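You operate a simulated robot arm through the tools that you are given. There is no shell and no other tool.

The job below is to be done with a simulated robot arm. You get a single attempt, and the scene is never put back.

## Task
Strike the heaped gauge box level, then tip it into the mixing tub.
Fine: board and box go back; what is struck off stays in the catch tray. Set down upright: strike board.

The check looks at the end state, three seconds after you hand in, the way a careful person would. Anything else that was tipped, shoved, dropped, spilled or broken makes it a failure.

## Robot
A 7-joint arm with a two-finger parallel gripper, fixed in place. Base frame: the origin is at the foot of the arm, x ahead of it, y to its left, z up. Lengths are in mm, angles in degrees, forces in N, time in s.
Its first joint turns from -166.0 to 166.0 degrees. Payload 4.4 kg.
The tool frame sits at the grasp point between the pads (the TCP): z along the fingers, y along the line on which they close. The tips reach 23 mm beyond it. The gripper opens to 94 mm. The fingers are 38 mm wide and 10 mm thick; the gripper's body (54 by 96 mm) begins 39 mm behind the TCP.
Orientation is that of the tool frame in the base frame, as a unit quaternion [w, x, y, z]. With the fingers straight down and closing along the base's y, the tool's x points along the base's -x, its y along +y and its z along -z.

## Interface
- The arm moves only by the tool nudge_tool. Its argument "series" is a list that holds one entry, the list of rows, each a list of 7 numbers: the turn, a rotation vector about the tool's x, y, z in degrees, then the shift along the tool's x, y, z in cm, then the closure, from 0 (fully open) to 1 (shut). In form: [[[rx, ry, rz, x, y, z, fingers], ...]]. A call has 1 to 20 rows; each row is the pose to reach, as a shift and turn from the pose commanded when the call began, along the tool's axes at that moment. Rows are played at 5 a second. More than 50 mm and 8.6 degrees between two rows, or a gripper value outside its range, and nothing of the call is played. A pose out of reach is approached as far as the arm can. The call stops where the force on the tool passes 40 N (or 10 N more than at its start, if that is more) or the arm is blocked; 0.2 s more then pass. The fingers move at their own pace (about 72 mm/s each) and stop on an object; they squeeze with about 38 N. The grip force told is the motor's: it shows also when the fingers shut on nothing. Time passes only in rows, and 0.2 s behind the last, so rows that repeat a pose let the fingers close. The reply holds the time, the measured pose of the TCP, the force on the tool along the base axes, the opening and the grip force, in the units named above and with some noise, with the torque about the TCP (base axes, N m) and any sound that the robot's microphone picked up.
- Cameras (640 x 400 px; columns grow to the right, rows downward): "scene" is fixed at [398.6, -500.4, 1606.2]; the picture's right is [0.84, -0.54, 0.00], its down [-0.40, -0.62, -0.68] and it looks along [0.37, 0.57, -0.74] (base axes); focal length 245 px, centre (320, 200). "wrist" rides on the gripper at [86, 16, -75] in the tool frame; the picture's right is [-0.18, 0.98, 0.00], its down [-0.58, -0.11, -0.81] and it looks along [-0.79, -0.15, 0.59] (tool axes); focal length 243 px, centre (320, 200).
- get_image(camera): a new picture of that camera. No time passes.
- locate(camera, pixels): for up to 12 pixels [column, row] of the newest picture of that camera ("zoom" is the newest enlarged one), the place [x, y, z] in the base frame of the surface seen there, good to about 3 mm. No time passes.
- zoom(camera, box): a new picture of the part [left, top, right, bottom] of that camera's present view, enlarged. No time passes.
- hand_in(): hands the job in; it is judged then, once.

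Unless the task says otherwise, let go and move clear before handing in.

The tools are called after "Request:" as a command line: name --argument value ..., lists and objects as JSON in quotes. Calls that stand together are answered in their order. nudge_tool: Moves the arm, as the interface text tells. Its arguments: {"type":"object","properties":{"series":{"type":"array"}},"required":["series"]} The other tools are called the same way: get_image (camera) takes a picture; locate (camera, pixels) gives the place of the surface under pixels of a picture; zoom (camera, box) takes an enlarged picture of a part of a camera's view; hand_in () hands the job in.

At the start:

```text
time: 0.0
tool_pos: [471.4, 379.8, 1287.5]
tool_rot: [0.0, 0.001, 1.0, 0.0]
contact_force: [-0.5, -0.1, -0.1]
torque: [0.0, -0.01, -0.02]
opening: 94.3
grip_force: 0.0
```

scene: 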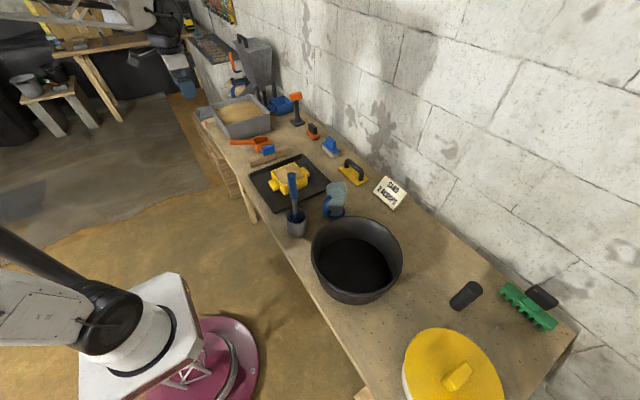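
wrist: 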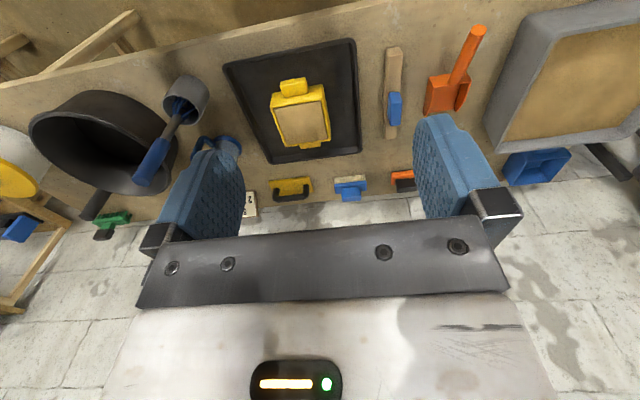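

The first pictures show a yellow gauge box near scene pixel (290,178) on a black tray, with the mixing tub at (355,260) and a board with a blue grip at (268,150). I'll zoom in on these before moving.

Request:
zoom --camera "scene" --box '[200, 80, 360, 220]'

Request:
zoom --camera "wrist" --box '[210, 20, 450, 210]'

Request:
zoom --camera "scene" --box '[280, 140, 440, 310]'

```text
2.86 times, centred on (280, 150) of scene
```

zoom: 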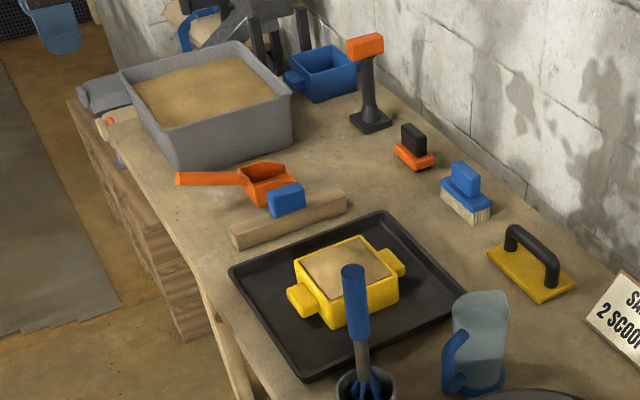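

```text
2.11 times, centred on (330, 115) of wrist
```

zoom: 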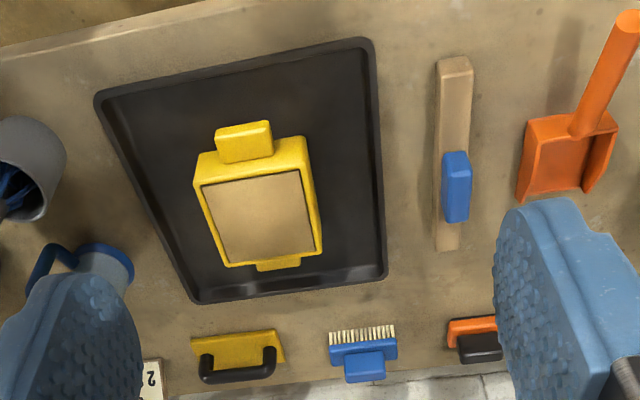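

```text
2.35 times, centred on (360, 225) of scene
```

zoom: 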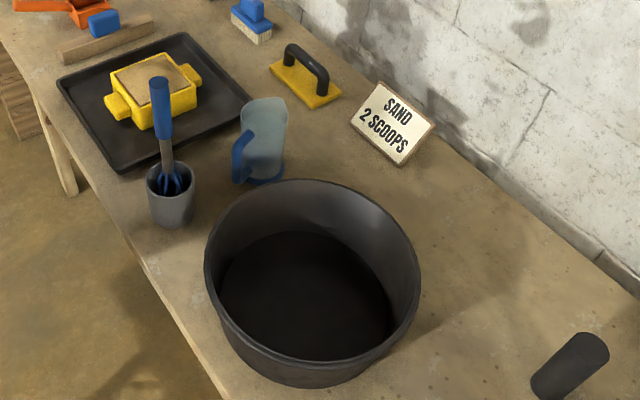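

The newest zoom shows the tub, yellow box, cup with whisk, and jug. I'll measure their places.

Request:
locate --camera "zoom" --pixels '[[312, 182], [208, 275], [417, 275], [300, 362], [310, 300], [168, 165], [160, 82], [168, 222], [262, 100], [265, 180], [238, 165], [250, 300]]'

Request:
zoom --camera "scene" --box '[240, 130, 340, 220]'

```text
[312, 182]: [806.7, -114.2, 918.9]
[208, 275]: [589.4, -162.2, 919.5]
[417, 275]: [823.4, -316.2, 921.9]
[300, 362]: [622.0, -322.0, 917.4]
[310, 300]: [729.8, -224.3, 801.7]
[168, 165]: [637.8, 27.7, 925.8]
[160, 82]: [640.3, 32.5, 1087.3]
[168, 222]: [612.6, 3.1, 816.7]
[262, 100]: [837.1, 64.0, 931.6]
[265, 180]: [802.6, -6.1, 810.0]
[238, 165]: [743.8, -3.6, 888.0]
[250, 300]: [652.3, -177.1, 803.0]
```

```text
4.44 times, centred on (290, 175) of scene
```

zoom: 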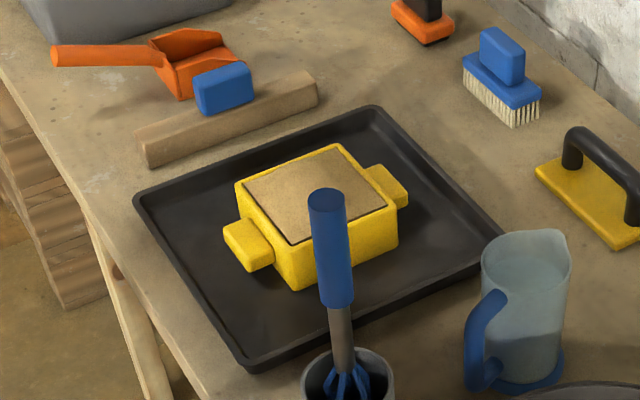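

This zoom shows the box with two lug handles and the sand just proud of its rim, and the strike board (wood with a blue grip) lying left of the tray. I'll measure both.

Request:
locate --camera "zoom" --pixels '[[238, 185], [338, 146], [397, 207], [291, 247], [310, 200], [250, 235], [245, 262], [390, 180], [345, 265], [295, 287], [400, 250], [270, 232]]'

Request:
locate --camera "zoom" --pixels '[[137, 135], [308, 75], [318, 98], [150, 165], [145, 150], [195, 75], [240, 62], [252, 98], [205, 115], [225, 75], [230, 100], [180, 130]]'

Request:
locate --camera "zoom" --pixels '[[135, 195], [372, 107], [505, 240], [250, 368], [200, 200], [360, 130], [430, 250], [270, 330], [300, 160], [255, 345], [150, 200], [165, 230]]'

```text
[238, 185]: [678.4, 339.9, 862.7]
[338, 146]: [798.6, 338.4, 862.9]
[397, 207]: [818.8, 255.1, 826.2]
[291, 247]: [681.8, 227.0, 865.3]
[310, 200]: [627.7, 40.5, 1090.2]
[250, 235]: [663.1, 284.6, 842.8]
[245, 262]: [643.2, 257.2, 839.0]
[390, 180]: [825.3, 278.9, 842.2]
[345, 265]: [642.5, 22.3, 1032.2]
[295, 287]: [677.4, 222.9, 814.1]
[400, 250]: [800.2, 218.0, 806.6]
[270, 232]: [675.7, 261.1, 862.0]
```

```text
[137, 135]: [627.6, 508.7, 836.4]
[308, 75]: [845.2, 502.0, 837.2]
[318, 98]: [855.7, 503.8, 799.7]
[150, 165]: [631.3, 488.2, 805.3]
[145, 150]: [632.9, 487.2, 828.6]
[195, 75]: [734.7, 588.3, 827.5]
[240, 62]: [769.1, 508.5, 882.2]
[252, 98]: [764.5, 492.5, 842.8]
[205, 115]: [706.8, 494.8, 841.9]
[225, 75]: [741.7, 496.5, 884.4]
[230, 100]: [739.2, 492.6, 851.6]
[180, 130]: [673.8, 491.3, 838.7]
```

```text
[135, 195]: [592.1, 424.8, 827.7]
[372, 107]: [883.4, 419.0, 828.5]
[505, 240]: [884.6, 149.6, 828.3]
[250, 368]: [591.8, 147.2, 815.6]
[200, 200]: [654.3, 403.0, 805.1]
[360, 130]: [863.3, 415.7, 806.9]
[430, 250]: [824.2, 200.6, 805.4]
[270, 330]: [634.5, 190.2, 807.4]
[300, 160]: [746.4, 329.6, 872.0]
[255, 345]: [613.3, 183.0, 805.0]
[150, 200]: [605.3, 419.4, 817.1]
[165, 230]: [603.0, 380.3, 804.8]
```

The tray spans x 591–884 and y 147–425, the box rim sits at z≈863, and the board runs along x at y≈500 with its blue grip up to z≈884. I'll take wrist zooms to refine the grip and lug sizes.

Request:
zoom --camera "wrist" --box '[360, 30, 440, 150]'

Request:
locate --camera "wrist" --pixels '[[391, 94], [401, 94], [389, 122], [398, 124], [393, 108], [395, 48], [392, 136], [386, 48], [402, 48], [288, 87], [302, 117], [290, 152]]'

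Request:
zoom --camera "wrist" --box '[250, 60, 350, 170]'

```text
3.33 times, centred on (400, 90) of wrist
```

zoom: 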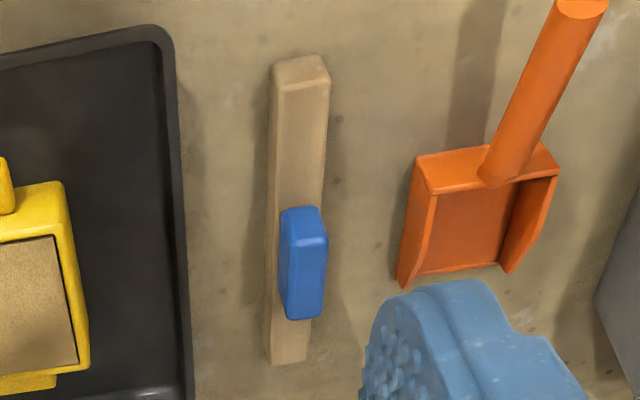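

```text
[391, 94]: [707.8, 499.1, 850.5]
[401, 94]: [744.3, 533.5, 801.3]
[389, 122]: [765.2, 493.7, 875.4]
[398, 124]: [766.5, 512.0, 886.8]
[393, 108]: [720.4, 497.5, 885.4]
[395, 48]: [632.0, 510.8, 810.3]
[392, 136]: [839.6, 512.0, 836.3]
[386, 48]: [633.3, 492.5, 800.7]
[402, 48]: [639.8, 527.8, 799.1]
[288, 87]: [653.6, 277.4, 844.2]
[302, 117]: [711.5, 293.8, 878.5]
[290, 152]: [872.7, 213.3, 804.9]
```

```text
3.64 times, centred on (300, 115) of wrist
```

zoom: 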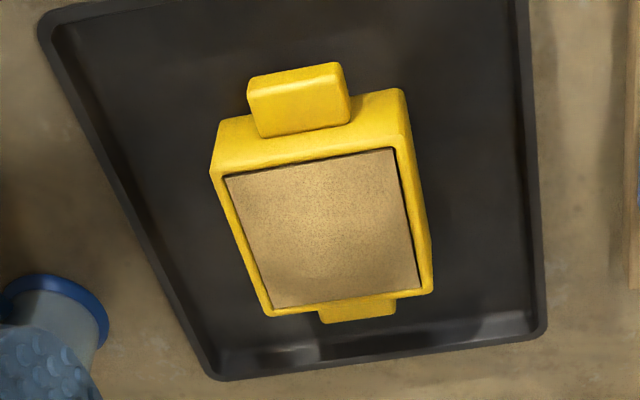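

This zoom shows the near (-x) lug clearly at (300,100). I'll measure its edges and the sand's heap.

Request:
locate --camera "zoom" --pixels '[[250, 95], [340, 80], [345, 105], [258, 122], [298, 98], [225, 125], [398, 95], [225, 180], [392, 152], [320, 230], [290, 300], [410, 280]]'

Request:
locate --camera "zoom" --pixels '[[295, 78], [340, 66], [250, 80], [300, 150], [345, 150], [325, 318], [393, 303], [350, 310], [428, 270], [270, 310], [330, 180], [350, 270]]'

```text
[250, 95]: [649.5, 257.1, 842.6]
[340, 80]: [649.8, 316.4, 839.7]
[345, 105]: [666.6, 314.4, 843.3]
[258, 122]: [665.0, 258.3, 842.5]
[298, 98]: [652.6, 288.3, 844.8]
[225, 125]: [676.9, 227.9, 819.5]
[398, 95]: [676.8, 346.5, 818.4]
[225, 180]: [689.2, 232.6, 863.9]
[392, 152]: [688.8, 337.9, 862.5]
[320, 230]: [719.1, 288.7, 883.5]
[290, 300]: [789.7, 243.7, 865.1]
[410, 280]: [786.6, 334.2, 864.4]
```

```text
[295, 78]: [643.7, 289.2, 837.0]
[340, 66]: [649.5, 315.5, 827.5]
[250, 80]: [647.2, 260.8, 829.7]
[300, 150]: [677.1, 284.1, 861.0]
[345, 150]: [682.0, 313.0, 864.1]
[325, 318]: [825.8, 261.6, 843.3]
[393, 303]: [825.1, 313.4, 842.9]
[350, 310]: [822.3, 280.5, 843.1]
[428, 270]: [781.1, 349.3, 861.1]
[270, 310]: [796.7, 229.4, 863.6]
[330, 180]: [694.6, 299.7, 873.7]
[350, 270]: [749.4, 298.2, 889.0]
```

The lug spans x 643–677 and y 257–316 with its top at z 843, the box centre is near (738,287), and the heap rises to about z 889. I'll move above the board's grip at (738,502) with the fingers half closed.

Request:
nudge_tool --series '[[[0, 0, 0, -2.67, 1.22, 2.4, 0.1], [0, 0, 0, -5.34, 2.44, 4.8, 0.2], [0, 0, 0, -8.01, 3.66, 7.2, 0.3], [0, 0, 0, -10.68, 4.88, 9.6, 0.4], [0, 0, 0, -13.35, 6.1, 12, 0.5], [0, 0, 0, -16.02, 7.32, 14.4, 0.5], [0, 0, 0, -18.69, 8.54, 16.8, 0.5], [0, 0, 0, -21.36, 9.76, 19.2, 0.5], [0, 0, 0, -24.03, 10.98, 21.6, 0.5], [0, 0, 0, -26.7, 12.2, 24, 0.5], [0, 0, 0, -26.7, 12.2, 28, 0.5], [0, 0, 0, -26.7, 12.2, 28, 0.5]]]'

Request:
get_image --camera "wrist"

Request:
get_image --camera "scene"

```text
time: 2.6
tool_pos: [738.9, 498.8, 1010.4]
tool_rot: [0.0, 0.001, 1.0, -0.001]
contact_force: [-0.5, 0.4, -0.1]
torque: [-0.04, 0.0, 0.01]
opening: 46.7
grip_force: 0.1
```

```text
taken
```

wrist: 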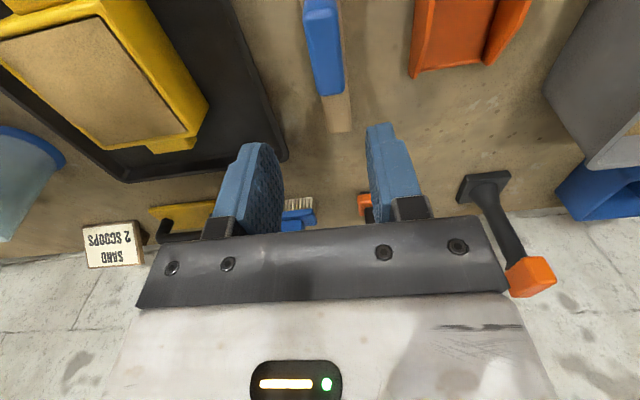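

```text
taken
```

scene: 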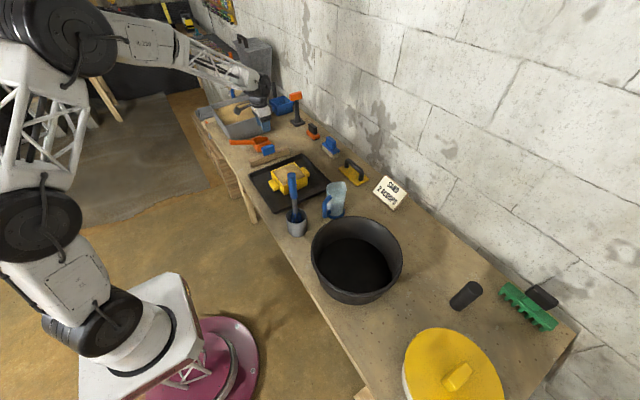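

The wrist view now shows the grip at (325,45) and the scene shows the arm reaching over the bench. I'll re-measure the grip from here before descending.

Request:
locate --camera "wrist" --pixels '[[308, 20], [340, 20], [318, 85], [340, 85], [325, 40], [328, 75], [335, 110], [350, 128], [330, 130], [440, 60], [415, 70], [490, 60]]'

Request:
zoom --camera "scene" --box '[200, 90, 330, 200]'

```text
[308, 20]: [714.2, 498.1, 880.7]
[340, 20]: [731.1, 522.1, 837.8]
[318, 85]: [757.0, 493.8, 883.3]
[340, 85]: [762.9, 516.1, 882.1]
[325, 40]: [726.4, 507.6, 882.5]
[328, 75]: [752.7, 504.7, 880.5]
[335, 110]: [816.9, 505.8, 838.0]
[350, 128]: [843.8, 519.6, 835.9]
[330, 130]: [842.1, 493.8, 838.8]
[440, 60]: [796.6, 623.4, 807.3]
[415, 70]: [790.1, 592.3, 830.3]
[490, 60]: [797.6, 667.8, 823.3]
```

```text
3.64 times, centred on (265, 145) of scene
```

zoom: 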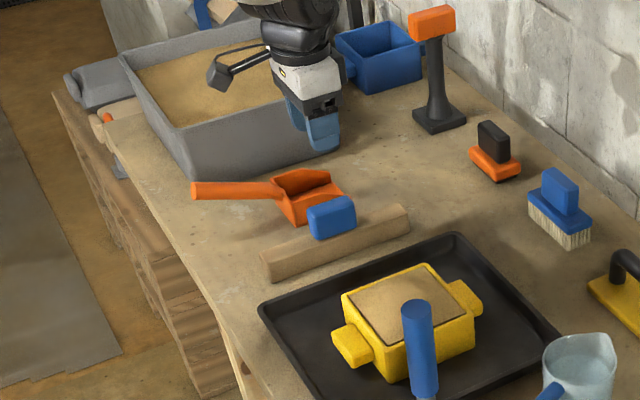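

The grip's sides measure y≈494–516 and its top z≈883, so I'll shift 2 mm in y and descend to TCP z≈867, then close.

Request:
nudge_tool --series '[[[0, 0, 0, 0, 0.2, 2.5, 0.5], [0, 0, 0, 0, 0.2, 5, 0.5], [0, 0, 0, 0, 0.2, 7.5, 0.5], [0, 0, 0, 0, 0.2, 10, 0.5], [0, 0, 0, 0, 0.2, 12, 0.5], [0, 0, 0, 0, 0.2, 13.2, 0.5], [0, 0, 0, 0, 0.2, 14, 0.5], [0, 0, 0, 0, 0.2, 14, 0.5]]]'

Request:
zoom --camera "scene" --box '[200, 90, 330, 200]'

Request:
get_image --camera "wrist"

```text
time: 4.4
tool_pos: [736.9, 504.3, 867.8]
tool_rot: [0.0, 0.0, 1.0, 0.0]
contact_force: [0.7, -0.3, 0.0]
torque: [0.02, 0.01, 0.02]
opening: 47.0
grip_force: 0.0
```

```text
3.64 times, centred on (265, 145) of scene
```

zoom: 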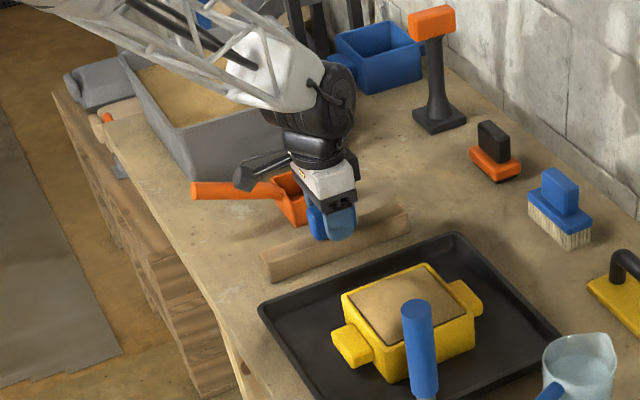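

```text
taken
```

wrist: 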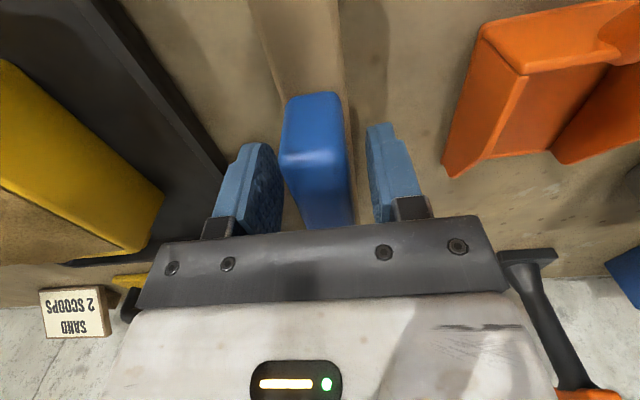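

The wrist view shows the blue grip at (318,160) between the two pads with no contact. I'll close on it and wait.

Request:
nudge_tool --series '[[[0, 0, 0, 0, 0, 0, 0.7], [0, 0, 0, 0, 0, 0, 0.8], [0, 0, 0, 0, 0, 0, 1], [0, 0, 0, 0, 0, 0, 1], [0, 0, 0, 0, 0, 0, 1]]]'

Request:
get_image --camera "wrist"

```text
time: 5.6
tool_pos: [736.8, 504.5, 868.7]
tool_rot: [0.0, 0.001, 1.0, -0.001]
contact_force: [-1.0, 0.3, -0.1]
torque: [0.02, -0.04, 0.03]
opening: 25.7
grip_force: 38.4
```

```text
taken
```

wrist: 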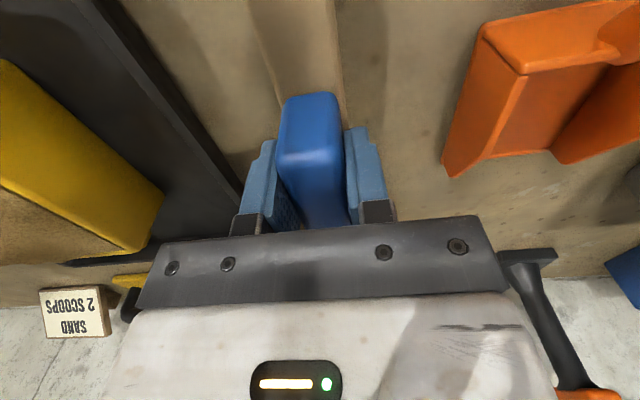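

The opening stopped at 25.7 mm with 38 N, so the grip is held. I'll lift the board about 90 mm and look.

Request:
nudge_tool --series '[[[0, 0, 0, 0, 0, -0.5, 1], [0, 0, 0, 0, 0, -2, 1], [0, 0, 0, 0, 0, -4, 1], [0, 0, 0, 0, 0, -6, 1], [0, 0, 0, 0, 0, -8, 1], [0, 0, 0, 0, 0, -10, 1], [0, 0, 0, 0, 0, -10, 1]]]'

Request:
zoom --camera "scene" --box '[200, 90, 330, 200]'

Request:
get_image --camera "wrist"

```text
time: 7.2
tool_pos: [739.1, 504.7, 967.1]
tool_rot: [0.001, 0.0, 1.0, 0.001]
contact_force: [0.3, -0.6, -2.5]
torque: [-0.01, -0.01, 0.04]
opening: 25.7
grip_force: 38.4
```

```text
3.64 times, centred on (265, 145) of scene
```

zoom: 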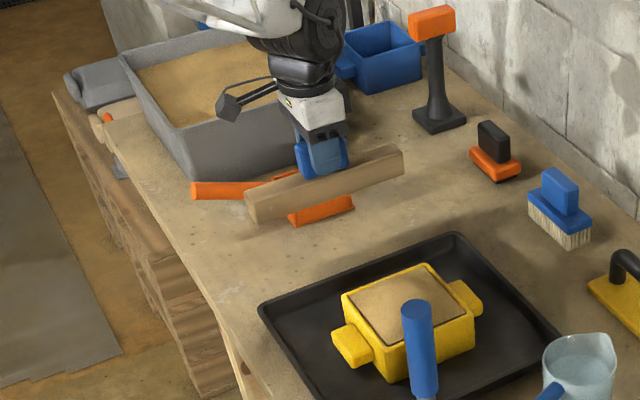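

```text
taken
```

wrist: 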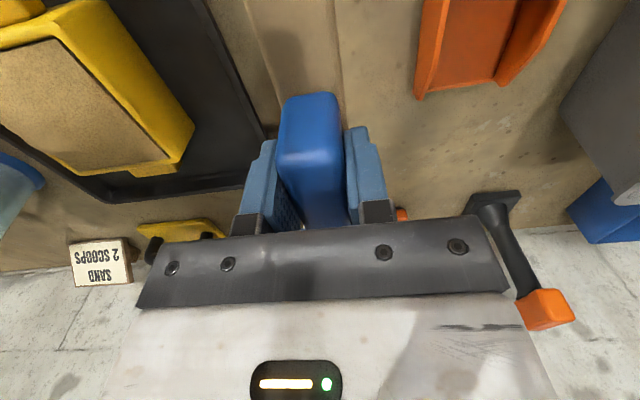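

The board hangs level in the zoom from (247,205) to (403,160), with about 2.5 N of weight. I'll measure its lower edge to get its offset from the TCP.

Request:
locate --camera "zoom" --pixels '[[248, 202], [258, 217], [401, 172], [330, 195], [256, 205], [402, 155], [395, 145], [280, 212], [375, 180], [375, 165], [275, 198], [252, 195]]'

```text
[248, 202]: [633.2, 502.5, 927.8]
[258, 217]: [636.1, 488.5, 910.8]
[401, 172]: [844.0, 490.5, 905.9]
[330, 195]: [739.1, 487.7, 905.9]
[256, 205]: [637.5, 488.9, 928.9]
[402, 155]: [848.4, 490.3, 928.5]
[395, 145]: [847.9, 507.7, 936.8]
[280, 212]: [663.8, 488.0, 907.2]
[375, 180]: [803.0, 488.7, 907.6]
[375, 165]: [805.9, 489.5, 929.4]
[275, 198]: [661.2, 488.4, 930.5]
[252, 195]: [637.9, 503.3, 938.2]
```

The board's lower edge is at z≈906 at both ends with its front face at y≈489, so its bottom sits about 67 mm under the TCP. I'll carry it to y≈352, over the box's far rim, and lower to just above the rim.

Request:
nudge_tool --series '[[[0, 0, 0, 0, -2, 0, 1], [0, 0, 0, 0, -4.5, 0, 1], [0, 0, 0, 0, -7, 0, 1], [0, 0, 0, 0, -9.5, 0, 1], [0, 0, 0, 0, -12, 0, 1], [0, 0, 0, 0, -14, 0, 1], [0, 0, 0, 0, -15, 0, 1], [0, 0, 0, 0, -15, 1, 1], [0, 0, 0, 0, -15, 2, 1], [0, 0, 0, 0, -15, 2.8, 1], [0, 0, 0, 0, -15, 3.0, 1], [0, 0, 0, 0, -15, 3.0, 1]]]'

Request:
zoom --camera "scene" --box '[240, 130, 340, 220]'

Request:
get_image --camera "wrist"

```text
time: 9.8
tool_pos: [737.4, 354.3, 938.8]
tool_rot: [0.0, 0.001, 1.0, 0.0]
contact_force: [0.7, 0.7, -2.1]
torque: [0.0, 0.0, -0.02]
opening: 26.0
grip_force: 38.0
```

```text
4.44 times, centred on (290, 175) of scene
```

zoom: 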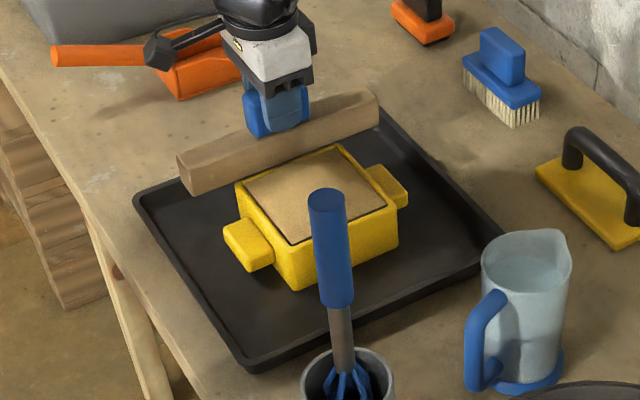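

```text
taken
```

wrist: 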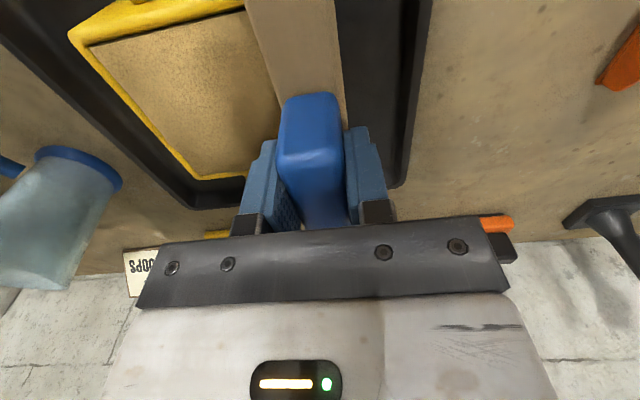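

The board now sits just behind the box's far rim (zoom (280,150)). I'll measure the board's lower front edge against the rim.

Request:
locate --camera "zoom" --pixels '[[195, 190], [240, 172], [300, 152], [370, 128], [200, 165], [360, 103], [240, 185], [338, 146], [262, 178], [180, 155], [330, 152], [290, 168]]'

```text
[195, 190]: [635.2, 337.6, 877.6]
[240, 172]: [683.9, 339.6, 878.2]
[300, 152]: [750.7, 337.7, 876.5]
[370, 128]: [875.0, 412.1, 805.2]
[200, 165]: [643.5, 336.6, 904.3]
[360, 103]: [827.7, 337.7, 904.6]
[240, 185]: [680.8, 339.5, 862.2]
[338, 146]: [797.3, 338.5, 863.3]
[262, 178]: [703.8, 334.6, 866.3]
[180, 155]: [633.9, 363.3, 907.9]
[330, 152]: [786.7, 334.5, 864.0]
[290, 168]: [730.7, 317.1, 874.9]
```

The board's front face is at y≈338, right over the far wall, with its bottom around z 871 against the rim's 863. I'll lower 5 mm and read the force.

Request:
nudge_tool --series '[[[0, 0, 0, 0, 0, 0.2, 1], [0, 0, 0, 0, 0, 0.4, 1], [0, 0, 0, 0, 0, 0.5, 1], [0, 0, 0, 0, 0, 0.5, 1]]]'

```text
time: 10.8
tool_pos: [736.4, 354.3, 932.8]
tool_rot: [0.0, 0.0, 1.0, 0.0]
contact_force: [-0.1, 0.4, -1.7]
torque: [-0.01, -0.04, 0.02]
opening: 25.7
grip_force: 38.3
```

Request:
nudge_tool --series '[[[0, 0, 0, 0, 0, 0.1, 1], [0, 0, 0, 0, 0, 0.1, 1], [0, 0, 0, 0, 0, 0.1, 1]]]'

Request:
zoom --camera "scene" --box '[260, 140, 320, 190]'

```text
time: 11.6
tool_pos: [737.9, 354.6, 933.0]
tool_rot: [0.001, 0.0, 1.0, 0.001]
contact_force: [-2.3, 1.6, 9.4]
torque: [-0.08, 0.7, -0.11]
opening: 25.8
grip_force: 37.7
```

```text
8.00 times, centred on (290, 165) of scene
```

zoom: 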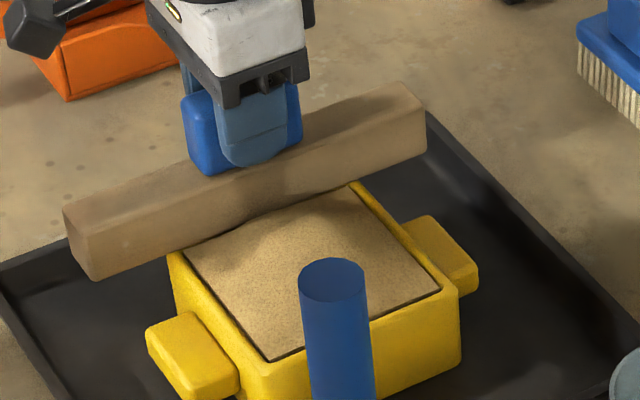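

Lowering 1 mm brought 11 N of contact, so the board rests on the rim (zoom (180,250) and (355,185)). I'll ease off slightly and sweep slowly toward -y.

Request:
nudge_tool --series '[[[0, 0, 0, 0, 0, -0.03, 1], [0, 0, 0, 0, -0.4, -0.03, 1], [0, 0, 0, 0, -0.8, -0.03, 1], [0, 0, 0, 0, -1.2, -0.03, 1], [0, 0, 0, 0, -1.6, -0.03, 1], [0, 0, 0, 0, -2.0, -0.03, 1], [0, 0, 0, 0, -2.4, -0.03, 1], [0, 0, 0, 0, -2.8, -0.03, 1], [0, 0, 0, 0, -3.2, -0.03, 1], [0, 0, 0, 0, -3.6, -0.03, 1], [0, 0, 0, 0, -4.0, -0.03, 1]]]'

Request:
zoom --camera "scene" --box '[255, 140, 325, 200]'

Request:
get_image --camera "wrist"

```text
time: 14.0
tool_pos: [740.5, 312.9, 932.7]
tool_rot: [0.001, 0.001, 1.0, 0.0]
contact_force: [-1.8, 11.9, 28.6]
torque: [0.46, 0.09, -0.04]
opening: 25.7
grip_force: 38.4
```

```text
6.67 times, centred on (290, 170) of scene
```

zoom: 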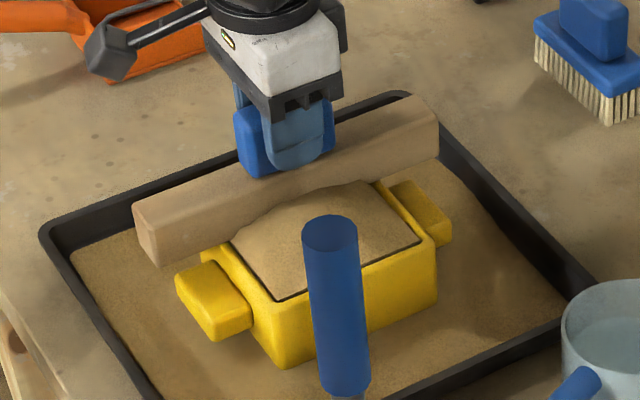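

```text
taken
```

wrist: 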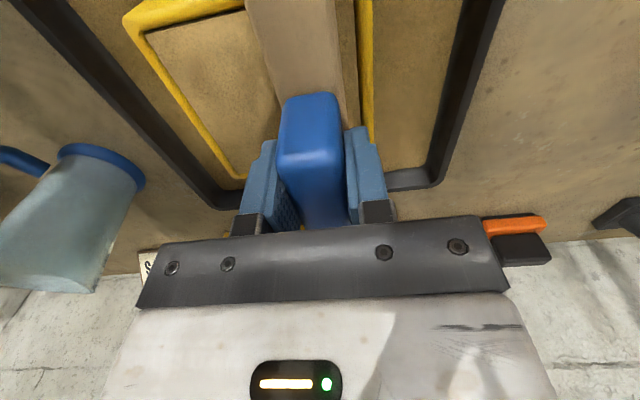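

The tray floor now shows struck-off sand and the rim contact has grown to about 31 N, with 12 N along y. I'll raise slightly to lighten the pressure and check that the box has not slid.

Request:
nudge_tool --series '[[[0, 0, 0, 0, 0, -0.04, 1], [0, 0, 0, 0, 0, -0.04, 1]]]'

Request:
locate --camera "zoom" --pixels '[[280, 300], [425, 238], [215, 250], [380, 185], [180, 280], [245, 305], [440, 210], [330, 200], [283, 365], [436, 302], [212, 335], [100, 250]]'

```text
time: 14.6
tool_pos: [739.3, 312.9, 932.5]
tool_rot: [0.001, 0.0, 1.0, 0.0]
contact_force: [7.5, 7.6, 25.6]
torque: [0.12, -0.6, 0.06]
opening: 25.6
grip_force: 38.4
```

```text
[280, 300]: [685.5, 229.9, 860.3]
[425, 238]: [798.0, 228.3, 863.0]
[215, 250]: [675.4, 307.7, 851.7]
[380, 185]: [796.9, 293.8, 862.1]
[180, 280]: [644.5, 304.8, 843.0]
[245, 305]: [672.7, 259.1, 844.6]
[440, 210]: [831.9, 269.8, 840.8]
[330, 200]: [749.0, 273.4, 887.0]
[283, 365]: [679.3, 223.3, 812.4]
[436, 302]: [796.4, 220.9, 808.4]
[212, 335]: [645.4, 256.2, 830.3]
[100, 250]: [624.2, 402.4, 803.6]
```

The box corners read the same as before, so it has not slid; force is still 25 N. I'll raise another 0.4 mm and continue sweeping a short way.

Request:
nudge_tool --series '[[[0, 0, 0, 0, 0, -0.04, 1], [0, 0, 0, 0, -0.3, -0.04, 1], [0, 0, 0, 0, -0.6, -0.04, 1], [0, 0, 0, 0, -0.9, -0.04, 1], [0, 0, 0, 0, -1.2, -0.04, 1], [0, 0, 0, 0, -1.5, -0.04, 1]]]'

Request:
zoom --camera "scene" --box '[255, 140, 325, 200]'

```text
time: 16.0
tool_pos: [737.6, 299.1, 933.9]
tool_rot: [-0.001, 0.0, 1.0, -0.001]
contact_force: [-0.6, -0.7, -0.7]
torque: [-0.03, 0.0, -0.01]
opening: 25.6
grip_force: 38.0
```

```text
6.67 times, centred on (290, 170) of scene
```

zoom: 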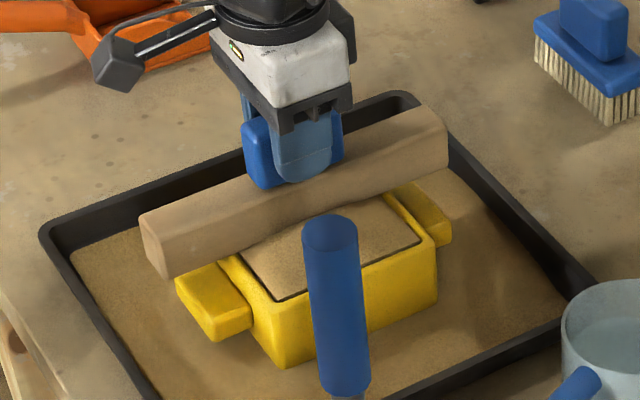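

Contact is now light (about 1.5 N) and the heap ahead of the board is being carried along. I'll lower 0.2 mm and sweep on to the near edge.

Request:
nudge_tool --series '[[[0, 0, 0, 0, 0, 0.02, 1], [0, 0, 0, 0, -0.5, 0.02, 1], [0, 0, 0, 0, -1.0, 0.02, 1], [0, 0, 0, 0, -1.5, 0.02, 1], [0, 0, 0, 0, -2.0, 0.02, 1], [0, 0, 0, 0, -2.5, 0.02, 1], [0, 0, 0, 0, -3.0, 0.02, 1], [0, 0, 0, 0, -3.5, 0.02, 1], [0, 0, 0, 0, -4.0, 0.02, 1], [0, 0, 0, 0, -4.5, 0.02, 1], [0, 0, 0, 0, -5.0, 0.02, 1]]]'

Request:
zoom --camera "scene" --box '[255, 140, 325, 200]'

Request:
get_image --camera "wrist"

```text
time: 18.4
tool_pos: [736.8, 250.5, 933.6]
tool_rot: [0.0, 0.0, 1.0, -0.001]
contact_force: [-0.8, 2.0, 3.1]
torque: [0.06, 0.21, -0.08]
opening: 25.6
grip_force: 38.1
```

```text
6.67 times, centred on (290, 170) of scene
```

zoom: 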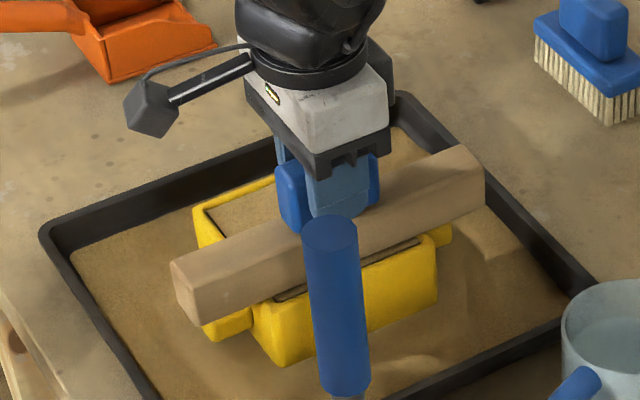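

```text
taken
```

wrist: 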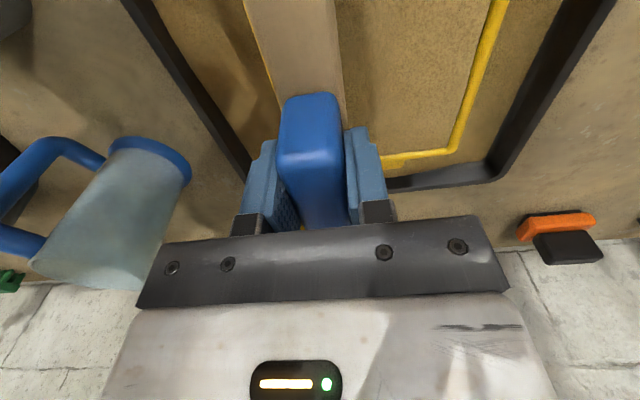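

Contact is steady at about 5 N and the sand behind the board looks flush with the rim (wrist (430,100)). I'll finish the sweep past the near wall.

Request:
nudge_tool --series '[[[0, 0, 0, 0, -0.5, 0, 1], [0, 0, 0, 0, -1.0, 0, 1], [0, 0, 0, 0, -1.5, 0, 1], [0, 0, 0, 0, -2.0, 0, 1], [0, 0, 0, 0, -2.5, 0, 1], [0, 0, 0, 0, -3.0, 0, 1], [0, 0, 0, 0, -3.5, 0, 1], [0, 0, 0, 0, -4.0, 0, 1], [0, 0, 0, 0, -4.5, 0, 1], [0, 0, 0, 0, -5.0, 0, 1], [0, 0, 0, 0, -5.4, 0, 1], [0, 0, 0, 0, -5.4, 0, 1]]]'

Request:
zoom --camera "scene" --box '[255, 140, 325, 200]'

Request:
get_image --camera "wrist"

```text
time: 21.0
tool_pos: [738.0, 194.4, 933.0]
tool_rot: [0.0, 0.0, 1.0, 0.001]
contact_force: [0.1, 1.1, -1.8]
torque: [0.03, 0.0, 0.03]
opening: 25.8
grip_force: 38.5
```

```text
6.67 times, centred on (290, 170) of scene
```

zoom: 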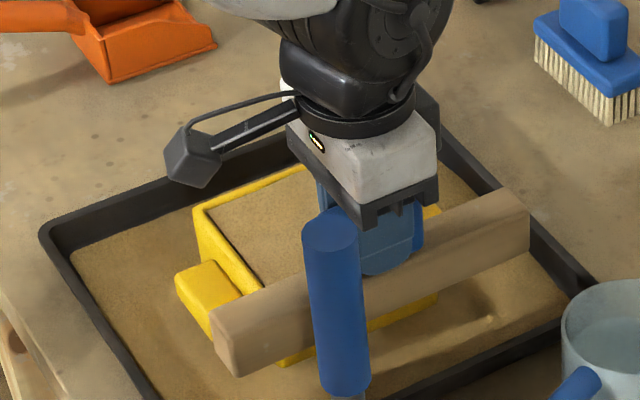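

```text
taken
```

wrist: 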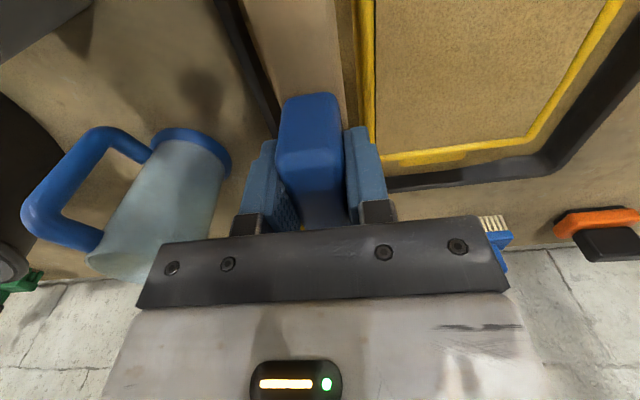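

The board has passed the near wall and the sand looks flat in the wrist view around (450,70). I'll measure the sand surface against the rim.

Request:
locate --camera "wrist" --pixels '[[400, 40], [450, 40], [500, 40], [550, 40], [420, 100], [470, 100], [520, 100], [450, 70], [440, 150], [369, 80], [590, 50], [545, 115]]'

Request:
locate --camera "zoom" --pixels '[[240, 215], [275, 200], [260, 235], [290, 230], [280, 260], [300, 200], [200, 210], [250, 180], [215, 245], [180, 250], [450, 330], [490, 320]]'

```text
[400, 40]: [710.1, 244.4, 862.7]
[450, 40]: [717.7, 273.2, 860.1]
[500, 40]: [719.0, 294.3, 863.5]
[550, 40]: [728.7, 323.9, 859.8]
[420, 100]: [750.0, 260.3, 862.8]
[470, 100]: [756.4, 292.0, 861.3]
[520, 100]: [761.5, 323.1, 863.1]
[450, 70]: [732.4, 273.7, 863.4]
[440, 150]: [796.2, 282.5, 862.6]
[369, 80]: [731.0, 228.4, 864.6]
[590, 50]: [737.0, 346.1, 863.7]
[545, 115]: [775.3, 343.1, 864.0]
```

```text
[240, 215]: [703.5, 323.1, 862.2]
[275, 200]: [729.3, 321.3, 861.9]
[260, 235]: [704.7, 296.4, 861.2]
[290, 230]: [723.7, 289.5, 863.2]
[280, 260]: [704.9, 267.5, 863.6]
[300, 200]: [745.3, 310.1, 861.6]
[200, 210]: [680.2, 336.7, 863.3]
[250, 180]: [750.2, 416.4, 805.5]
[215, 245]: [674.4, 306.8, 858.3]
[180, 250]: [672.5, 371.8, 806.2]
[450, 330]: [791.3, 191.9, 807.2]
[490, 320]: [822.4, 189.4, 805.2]
```

The sand reads z≈860–863 against a rim of about 863.5, so it is struck level. I'll lift the board clear and carry it back over its resting spot.

Request:
nudge_tool --series '[[[0, 0, 0, 0, 0, -1, 1], [0, 0, 0, 0, 0, -3, 1], [0, 0, 0, 0, 0, -5, 1], [0, 0, 0, 0, 1.5, -6, 1], [0, 0, 0, 0, 4, -6, 1], [0, 0, 0, 0, 7, -6, 1], [0, 0, 0, 0, 10, -6, 1], [0, 0, 0, 0, 13, -6, 1], [0, 0, 0, 0, 16, -6, 1], [0, 0, 0, 0, 19, -6, 1], [0, 0, 0, 0, 22, -6, 1], [0, 0, 0, 0, 25, -6, 1], [0, 0, 0, 0, 28, -6, 1], [0, 0, 0, 0, 30, -6, 1], [0, 0, 0, 0, 30.9, -6, 1], [0, 0, 0, 0, 30.9, -4, 1], [0, 0, 0, 0, 30.9, -2, 1], [0, 0, 0, 0, 30.9, 0, 1], [0, 0, 0, 0, 30.9, 2, 1], [0, 0, 0, 0, 30.9, 2, 1]]]'

Request:
zoom --camera "scene" --box '[200, 90, 330, 200]'

```text
time: 25.2
tool_pos: [738.0, 504.3, 910.6]
tool_rot: [0.001, 0.0, 1.0, 0.001]
contact_force: [0.4, -0.2, -1.6]
torque: [-0.01, -0.02, 0.02]
opening: 25.7
grip_force: 38.2
```

```text
3.64 times, centred on (265, 145) of scene
```

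zoom: 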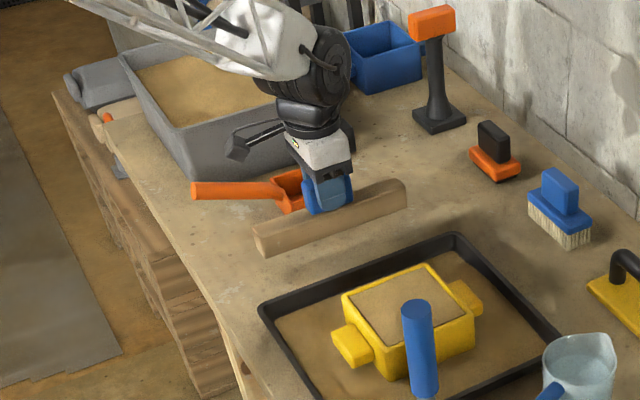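

The board is over its spot and clear of the scoop and tray, about 43 mm above the bench. I'll lower to just above contact.

Request:
nudge_tool --series '[[[0, 0, 0, 0, 0, 1, 1], [0, 0, 0, 0, 0, 2, 1], [0, 0, 0, 0, 0, 3, 1], [0, 0, 0, 0, 0, 3.7, 1], [0, 0, 0, 0, 0, 4.1, 1], [0, 0, 0, 0, 0, 4.3, 1], [0, 0, 0, 0, 0, 4.35, 1], [0, 0, 0, 0, 0, 4.4, 1], [0, 0, 0, 0, 0, 4.4, 1]]]'

Request:
zoom --camera "scene" --box '[200, 90, 330, 200]'

```text
time: 27.2
tool_pos: [737.7, 503.8, 869.6]
tool_rot: [0.0, 0.001, 1.0, 0.001]
contact_force: [0.4, 0.1, -1.6]
torque: [-0.01, 0.0, 0.01]
opening: 25.6
grip_force: 38.4
```

```text
3.64 times, centred on (265, 145) of scene
```

zoom: 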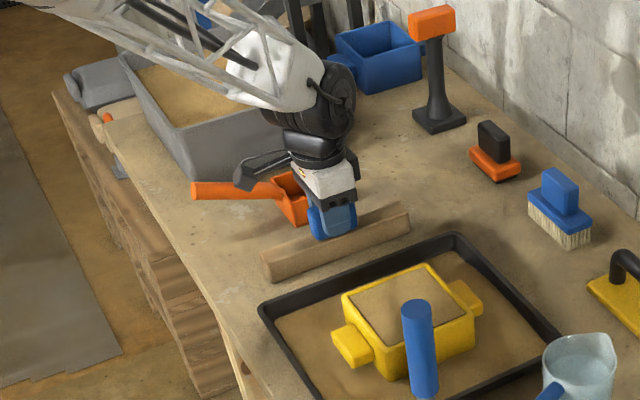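

Still no bench contact at z≈869 (force about -1.6 N, the board's own weight). I'll ease down in half-millimetre steps.

Request:
nudge_tool --series '[[[0, 0, 0, 0, 0, 0.04, 1], [0, 0, 0, 0, 0, 0.08, 1], [0, 0, 0, 0, 0, 0.08, 1]]]'

```text
time: 28.0
tool_pos: [735.9, 504.3, 869.2]
tool_rot: [0.001, 0.0, 1.0, 0.0]
contact_force: [-1.1, -2.0, 4.2]
torque: [-0.07, 0.61, 0.14]
opening: 25.6
grip_force: 37.1
```

The bench now carries the board (about 6 N up). I'll open the fingers gently to half, then rise straight up.

Request:
nudge_tool --series '[[[0, 0, 0, 0, 0, 0.02, 1], [0, 0, 0, 0, 0, 0.02, 0.7], [0, 0, 0, 0, 0, 0.02, 0.6], [0, 0, 0, 0, 0, 0, 0.5], [0, 0, 0, 0, 0, 0, 0.5], [0, 0, 0, 0, 0, 0, 0.5]]]'

Request:
get_image --camera "wrist"

```text
time: 29.4
tool_pos: [736.9, 503.8, 867.4]
tool_rot: [0.0, 0.0, 1.0, 0.0]
contact_force: [0.2, -0.3, 0.3]
torque: [-0.02, -0.01, 0.0]
opening: 47.0
grip_force: 0.1
```

```text
taken
```

wrist: 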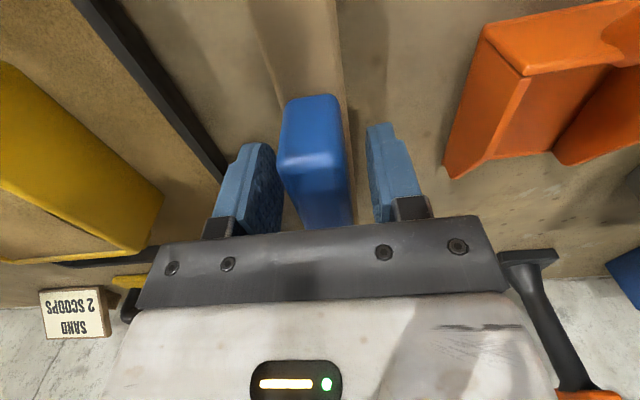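

The fingers are open and the grip stands free between the pads. I'll rise straight up, clear of the board.

Request:
nudge_tool --series '[[[0, 0, 0, 0, 0, -0.8, 0.5], [0, 0, 0, 0, 0, -2.5, 0.5], [0, 0, 0, 0, 0, -5, 0.5], [0, 0, 0, 0, 0, -8, 0.5], [0, 0, 0, 0, 0, -12, 0.5], [0, 0, 0, 0, 0, -16, 0.5], [0, 0, 0, 2, -2, -20, 0.5], [0, 0, 0, 5, -5, -23, 0.5], [0, 0, 0, 8, -8, -25, 0.5], [0, 0, 0, 11, -11, -27, 0.5], [0, 0, 0, 14, -14, -29, 0.4], [0, 0, 0, 17, -17, -30, 0.3], [0, 0, 0, 20, -20, -31, 0.2], [0, 0, 0, 22, -21.5, -31, 0.1], [0, 0, 0, 22, -21.5, -31, 0]]]'

Request:
zoom --camera "scene" --box '[200, 90, 360, 220]'

Request:
get_image --camera "scene"

```text
refused: row 8 steps farther than a row can; nothing moved
```

```text
3.08 times, centred on (280, 155) of scene
```

zoom: 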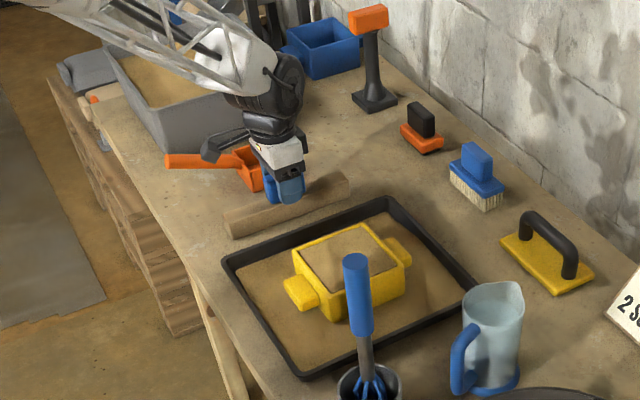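

```text
taken
```

scene: 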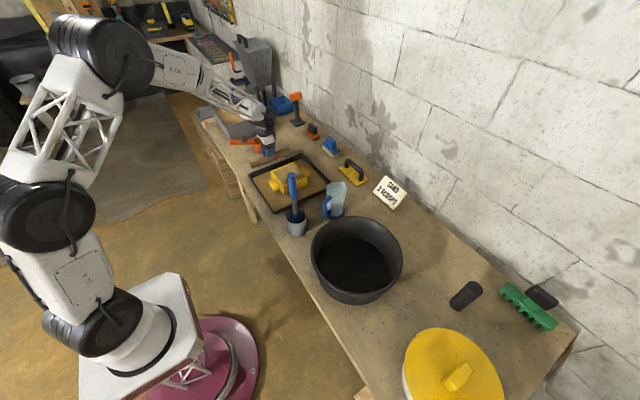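

The call was refused for too long a step, so nothing moved; the board stands upright at zoom (290,205). I'll repeat with shorter steps.

Request:
nudge_tool --series '[[[0, 0, 0, 0, 0, -0.8, 0.5], [0, 0, 0, 0, 0, -2.5, 0.5], [0, 0, 0, 0, 0, -5, 0.5], [0, 0, 0, 0, 0, -8, 0.5], [0, 0, 0, 0, 0, -11, 0.5], [0, 0, 0, 0, 0, -14, 0.5], [0, 0, 0, 1, -1, -17, 0.5], [0, 0, 0, 3, -3, -19, 0.5], [0, 0, 0, 5, -5, -21, 0.5], [0, 0, 0, 7, -7, -23, 0.5], [0, 0, 0, 9.5, -9.5, -25, 0.5], [0, 0, 0, 12, -12, -26.5, 0.4], [0, 0, 0, 14.5, -14.5, -28, 0.4], [0, 0, 0, 17, -17, -29, 0.3], [0, 0, 0, 19.5, -19.5, -30, 0.2], [0, 0, 0, 21.5, -21.5, -31, 0.1], [0, 0, 0, 21.5, -21.5, -31, 0]]]'

Request:
get_image --camera "scene"

Request:
get_image --camera "wrist"

```text
time: 33.0
tool_pos: [521.5, 288.5, 1173.7]
tool_rot: [0.0, 0.0, 1.0, -0.001]
contact_force: [0.1, 0.0, -0.3]
torque: [-0.04, -0.01, -0.01]
opening: 94.1
grip_force: 0.2
```

```text
taken
```

scene: 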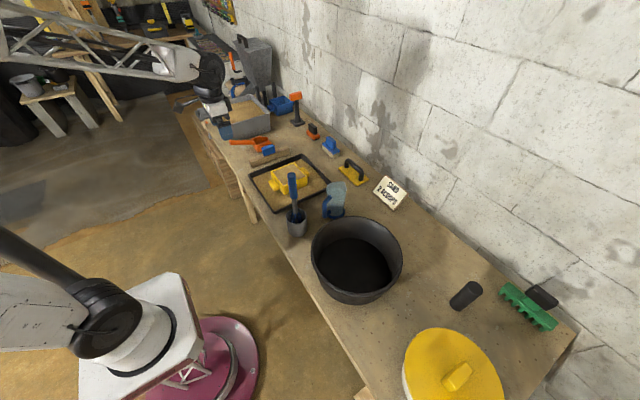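

```text
taken
```

wrist: 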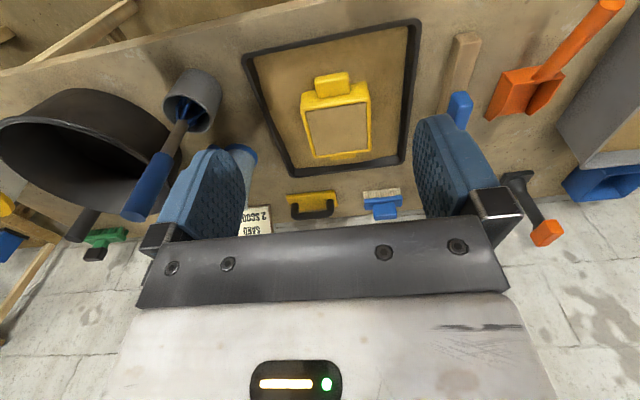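

The arm is clear, at (521,288,1174) with fingers open. I need the wrist camera above the gripper when I approach the lug at a slant, so I'll test turning 160° about the tool axis in free air.

Request:
nudge_tool --series '[[[0, 0, 8, 0, 0, 0, 0], [0, 0, 16, 0, 0, 0, 0], [0, 0, 24, 0, 0, 0, 0], [0, 0, 32, 0, 0, 0, 0], [0, 0, 40, 0, 0, 0, 0], [0, 0, 48, 0, 0, 0, 0], [0, 0, 56, 0, 0, 0, 0], [0, 0, 64, 0, 0, 0, 0], [0, 0, 72, 0, 0, 0, 0], [0, 0, 80, 0, 0, 0, 0], [0, 0, 88, 0, 0, 0, 0], [0, 0, 96, 0, 0, 0, 0], [0, 0, 104, 0, 0, 0, 0], [0, 0, 112, 0, 0, 0, 0], [0, 0, 120, 0, 0, 0, 0], [0, 0, 128, 0, 0, 0, 0], [0, 0, 136, 0, 0, 0, 0], [0, 0, 144, 0, 0, 0, 0], [0, 0, 152, 0, 0, 0, 0], [0, 0, 160, 0, 0, 0, 0]]]'

Request:
get_image --camera "scene"

```text
time: 37.2
tool_pos: [533.8, 267.2, 1168.4]
tool_rot: [-0.009, 0.956, 0.294, -0.002]
contact_force: [0.2, 0.0, -0.8]
torque: [0.0, 0.0, 0.0]
opening: 94.0
grip_force: 0.0
out of reach, approached as far as the arm can: row 18, 19, 20
```

```text
taken
```

scene: 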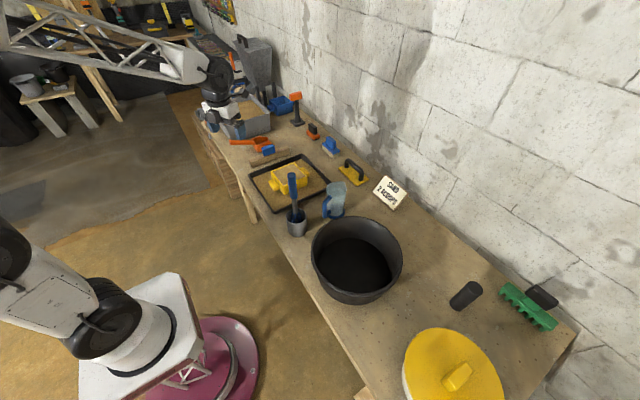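

The positive turn stopped near +145°, so I'll turn back the other way and check how far the negative side goes.

Request:
nudge_tool --series '[[[0, 0, -8, 0, 0, 0, 0], [0, 0, -16, 0, 0, 0, 0], [0, 0, -24, 0, 0, 0, 0], [0, 0, -32, 0, 0, 0, 0], [0, 0, -40, 0, 0, 0, 0], [0, 0, -48, 0, 0, 0, 0], [0, 0, -56, 0, 0, 0, 0], [0, 0, -64, 0, 0, 0, 0], [0, 0, -72, 0, 0, 0, 0], [0, 0, -80, 0, 0, 0, 0], [0, 0, -88, 0, 0, 0, 0], [0, 0, -96, 0, 0, 0, 0], [0, 0, -104, 0, 0, 0, 0], [0, 0, -112, 0, 0, 0, 0], [0, 0, -120, 0, 0, 0, 0], [0, 0, -128, 0, 0, 0, 0], [0, 0, -136, 0, 0, 0, 0], [0, 0, -144, 0, 0, 0, 0], [0, 0, -152, 0, 0, 0, 0], [0, 0, -160, 0, 0, 0, 0]]]'

```text
time: 41.4
tool_pos: [534.1, 266.5, 1171.3]
tool_rot: [-0.004, -0.125, 0.992, 0.009]
contact_force: [-0.5, 0.0, 0.2]
torque: [0.01, -0.02, 0.02]
opening: 94.0
grip_force: 0.1
```

The commanded pose was the clipped one, so I'm now at about -14°. I'll carry on turning negative toward -180°.

Request:
nudge_tool --series '[[[0, 0, -8, 0, 0, 0, 0], [0, 0, -16, 0, 0, 0, 0], [0, 0, -24, 0, 0, 0, 0], [0, 0, -32, 0, 0, 0, 0], [0, 0, -40, 0, 0, 0, 0], [0, 0, -48, 0, 0, 0, 0], [0, 0, -56, 0, 0, 0, 0], [0, 0, -64, 0, 0, 0, 0], [0, 0, -72, 0, 0, 0, 0], [0, 0, -80, 0, 0, 0, 0], [0, 0, -88, 0, 0, 0, 0], [0, 0, -96, 0, 0, 0, 0], [0, 0, -104, 0, 0, 0, 0], [0, 0, -112, 0, 0, 0, 0], [0, 0, -120, 0, 0, 0, 0], [0, 0, -128, 0, 0, 0, 0], [0, 0, -136, 0, 0, 0, 0], [0, 0, -144, 0, 0, 0, 0], [0, 0, -152, 0, 0, 0, 0], [0, 0, -160, 0, 0, 0, 0]]]'

Request:
get_image --camera "scene"

```text
time: 45.6
tool_pos: [534.5, 267.8, 1170.2]
tool_rot: [-0.008, 0.999, -0.049, -0.004]
contact_force: [0.2, 0.2, 0.5]
torque: [0.01, 0.04, 0.01]
opening: 94.0
grip_force: 0.1
```

```text
taken
```

scene: 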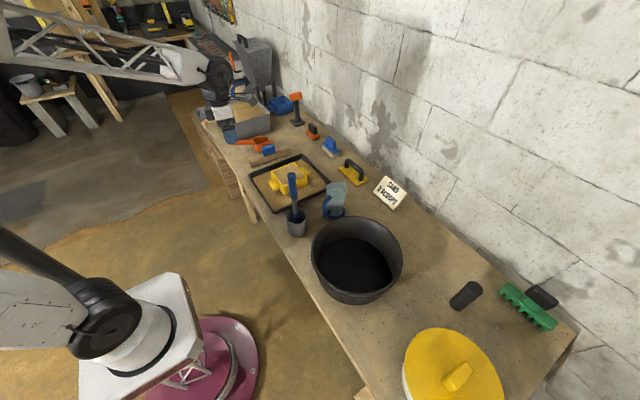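

The negative side reached about -174° with no limit, so the camera-up approach is possible. I'll correct the small residual tilt and bring the yaw to exactly -180°.

Request:
nudge_tool --series '[[[-0.47, 0.2, -2.8, 0, 0, 0, 0], [-0.94, 0.41, -5.6, 0, 0, 0, 0], [-0.94, 0.41, -5.6, 0, 0, 0, 0]]]'

Request:
get_image --camera "wrist"

```text
time: 46.4
tool_pos: [534.5, 267.1, 1171.6]
tool_rot: [0.001, 1.0, -0.001, -0.001]
contact_force: [-0.2, 0.7, 0.2]
torque: [0.0, -0.03, 0.01]
opening: 94.1
grip_force: 0.0
```

```text
taken
```

wrist: 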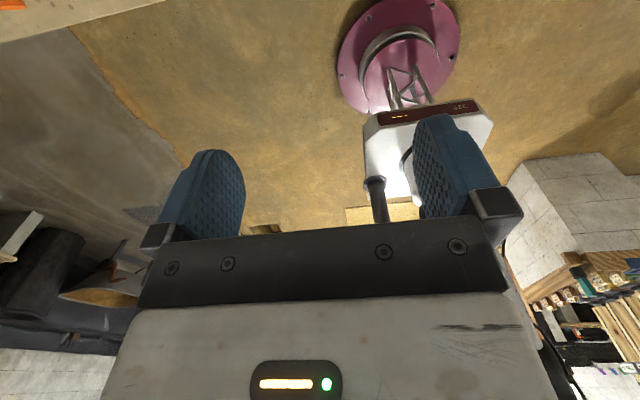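

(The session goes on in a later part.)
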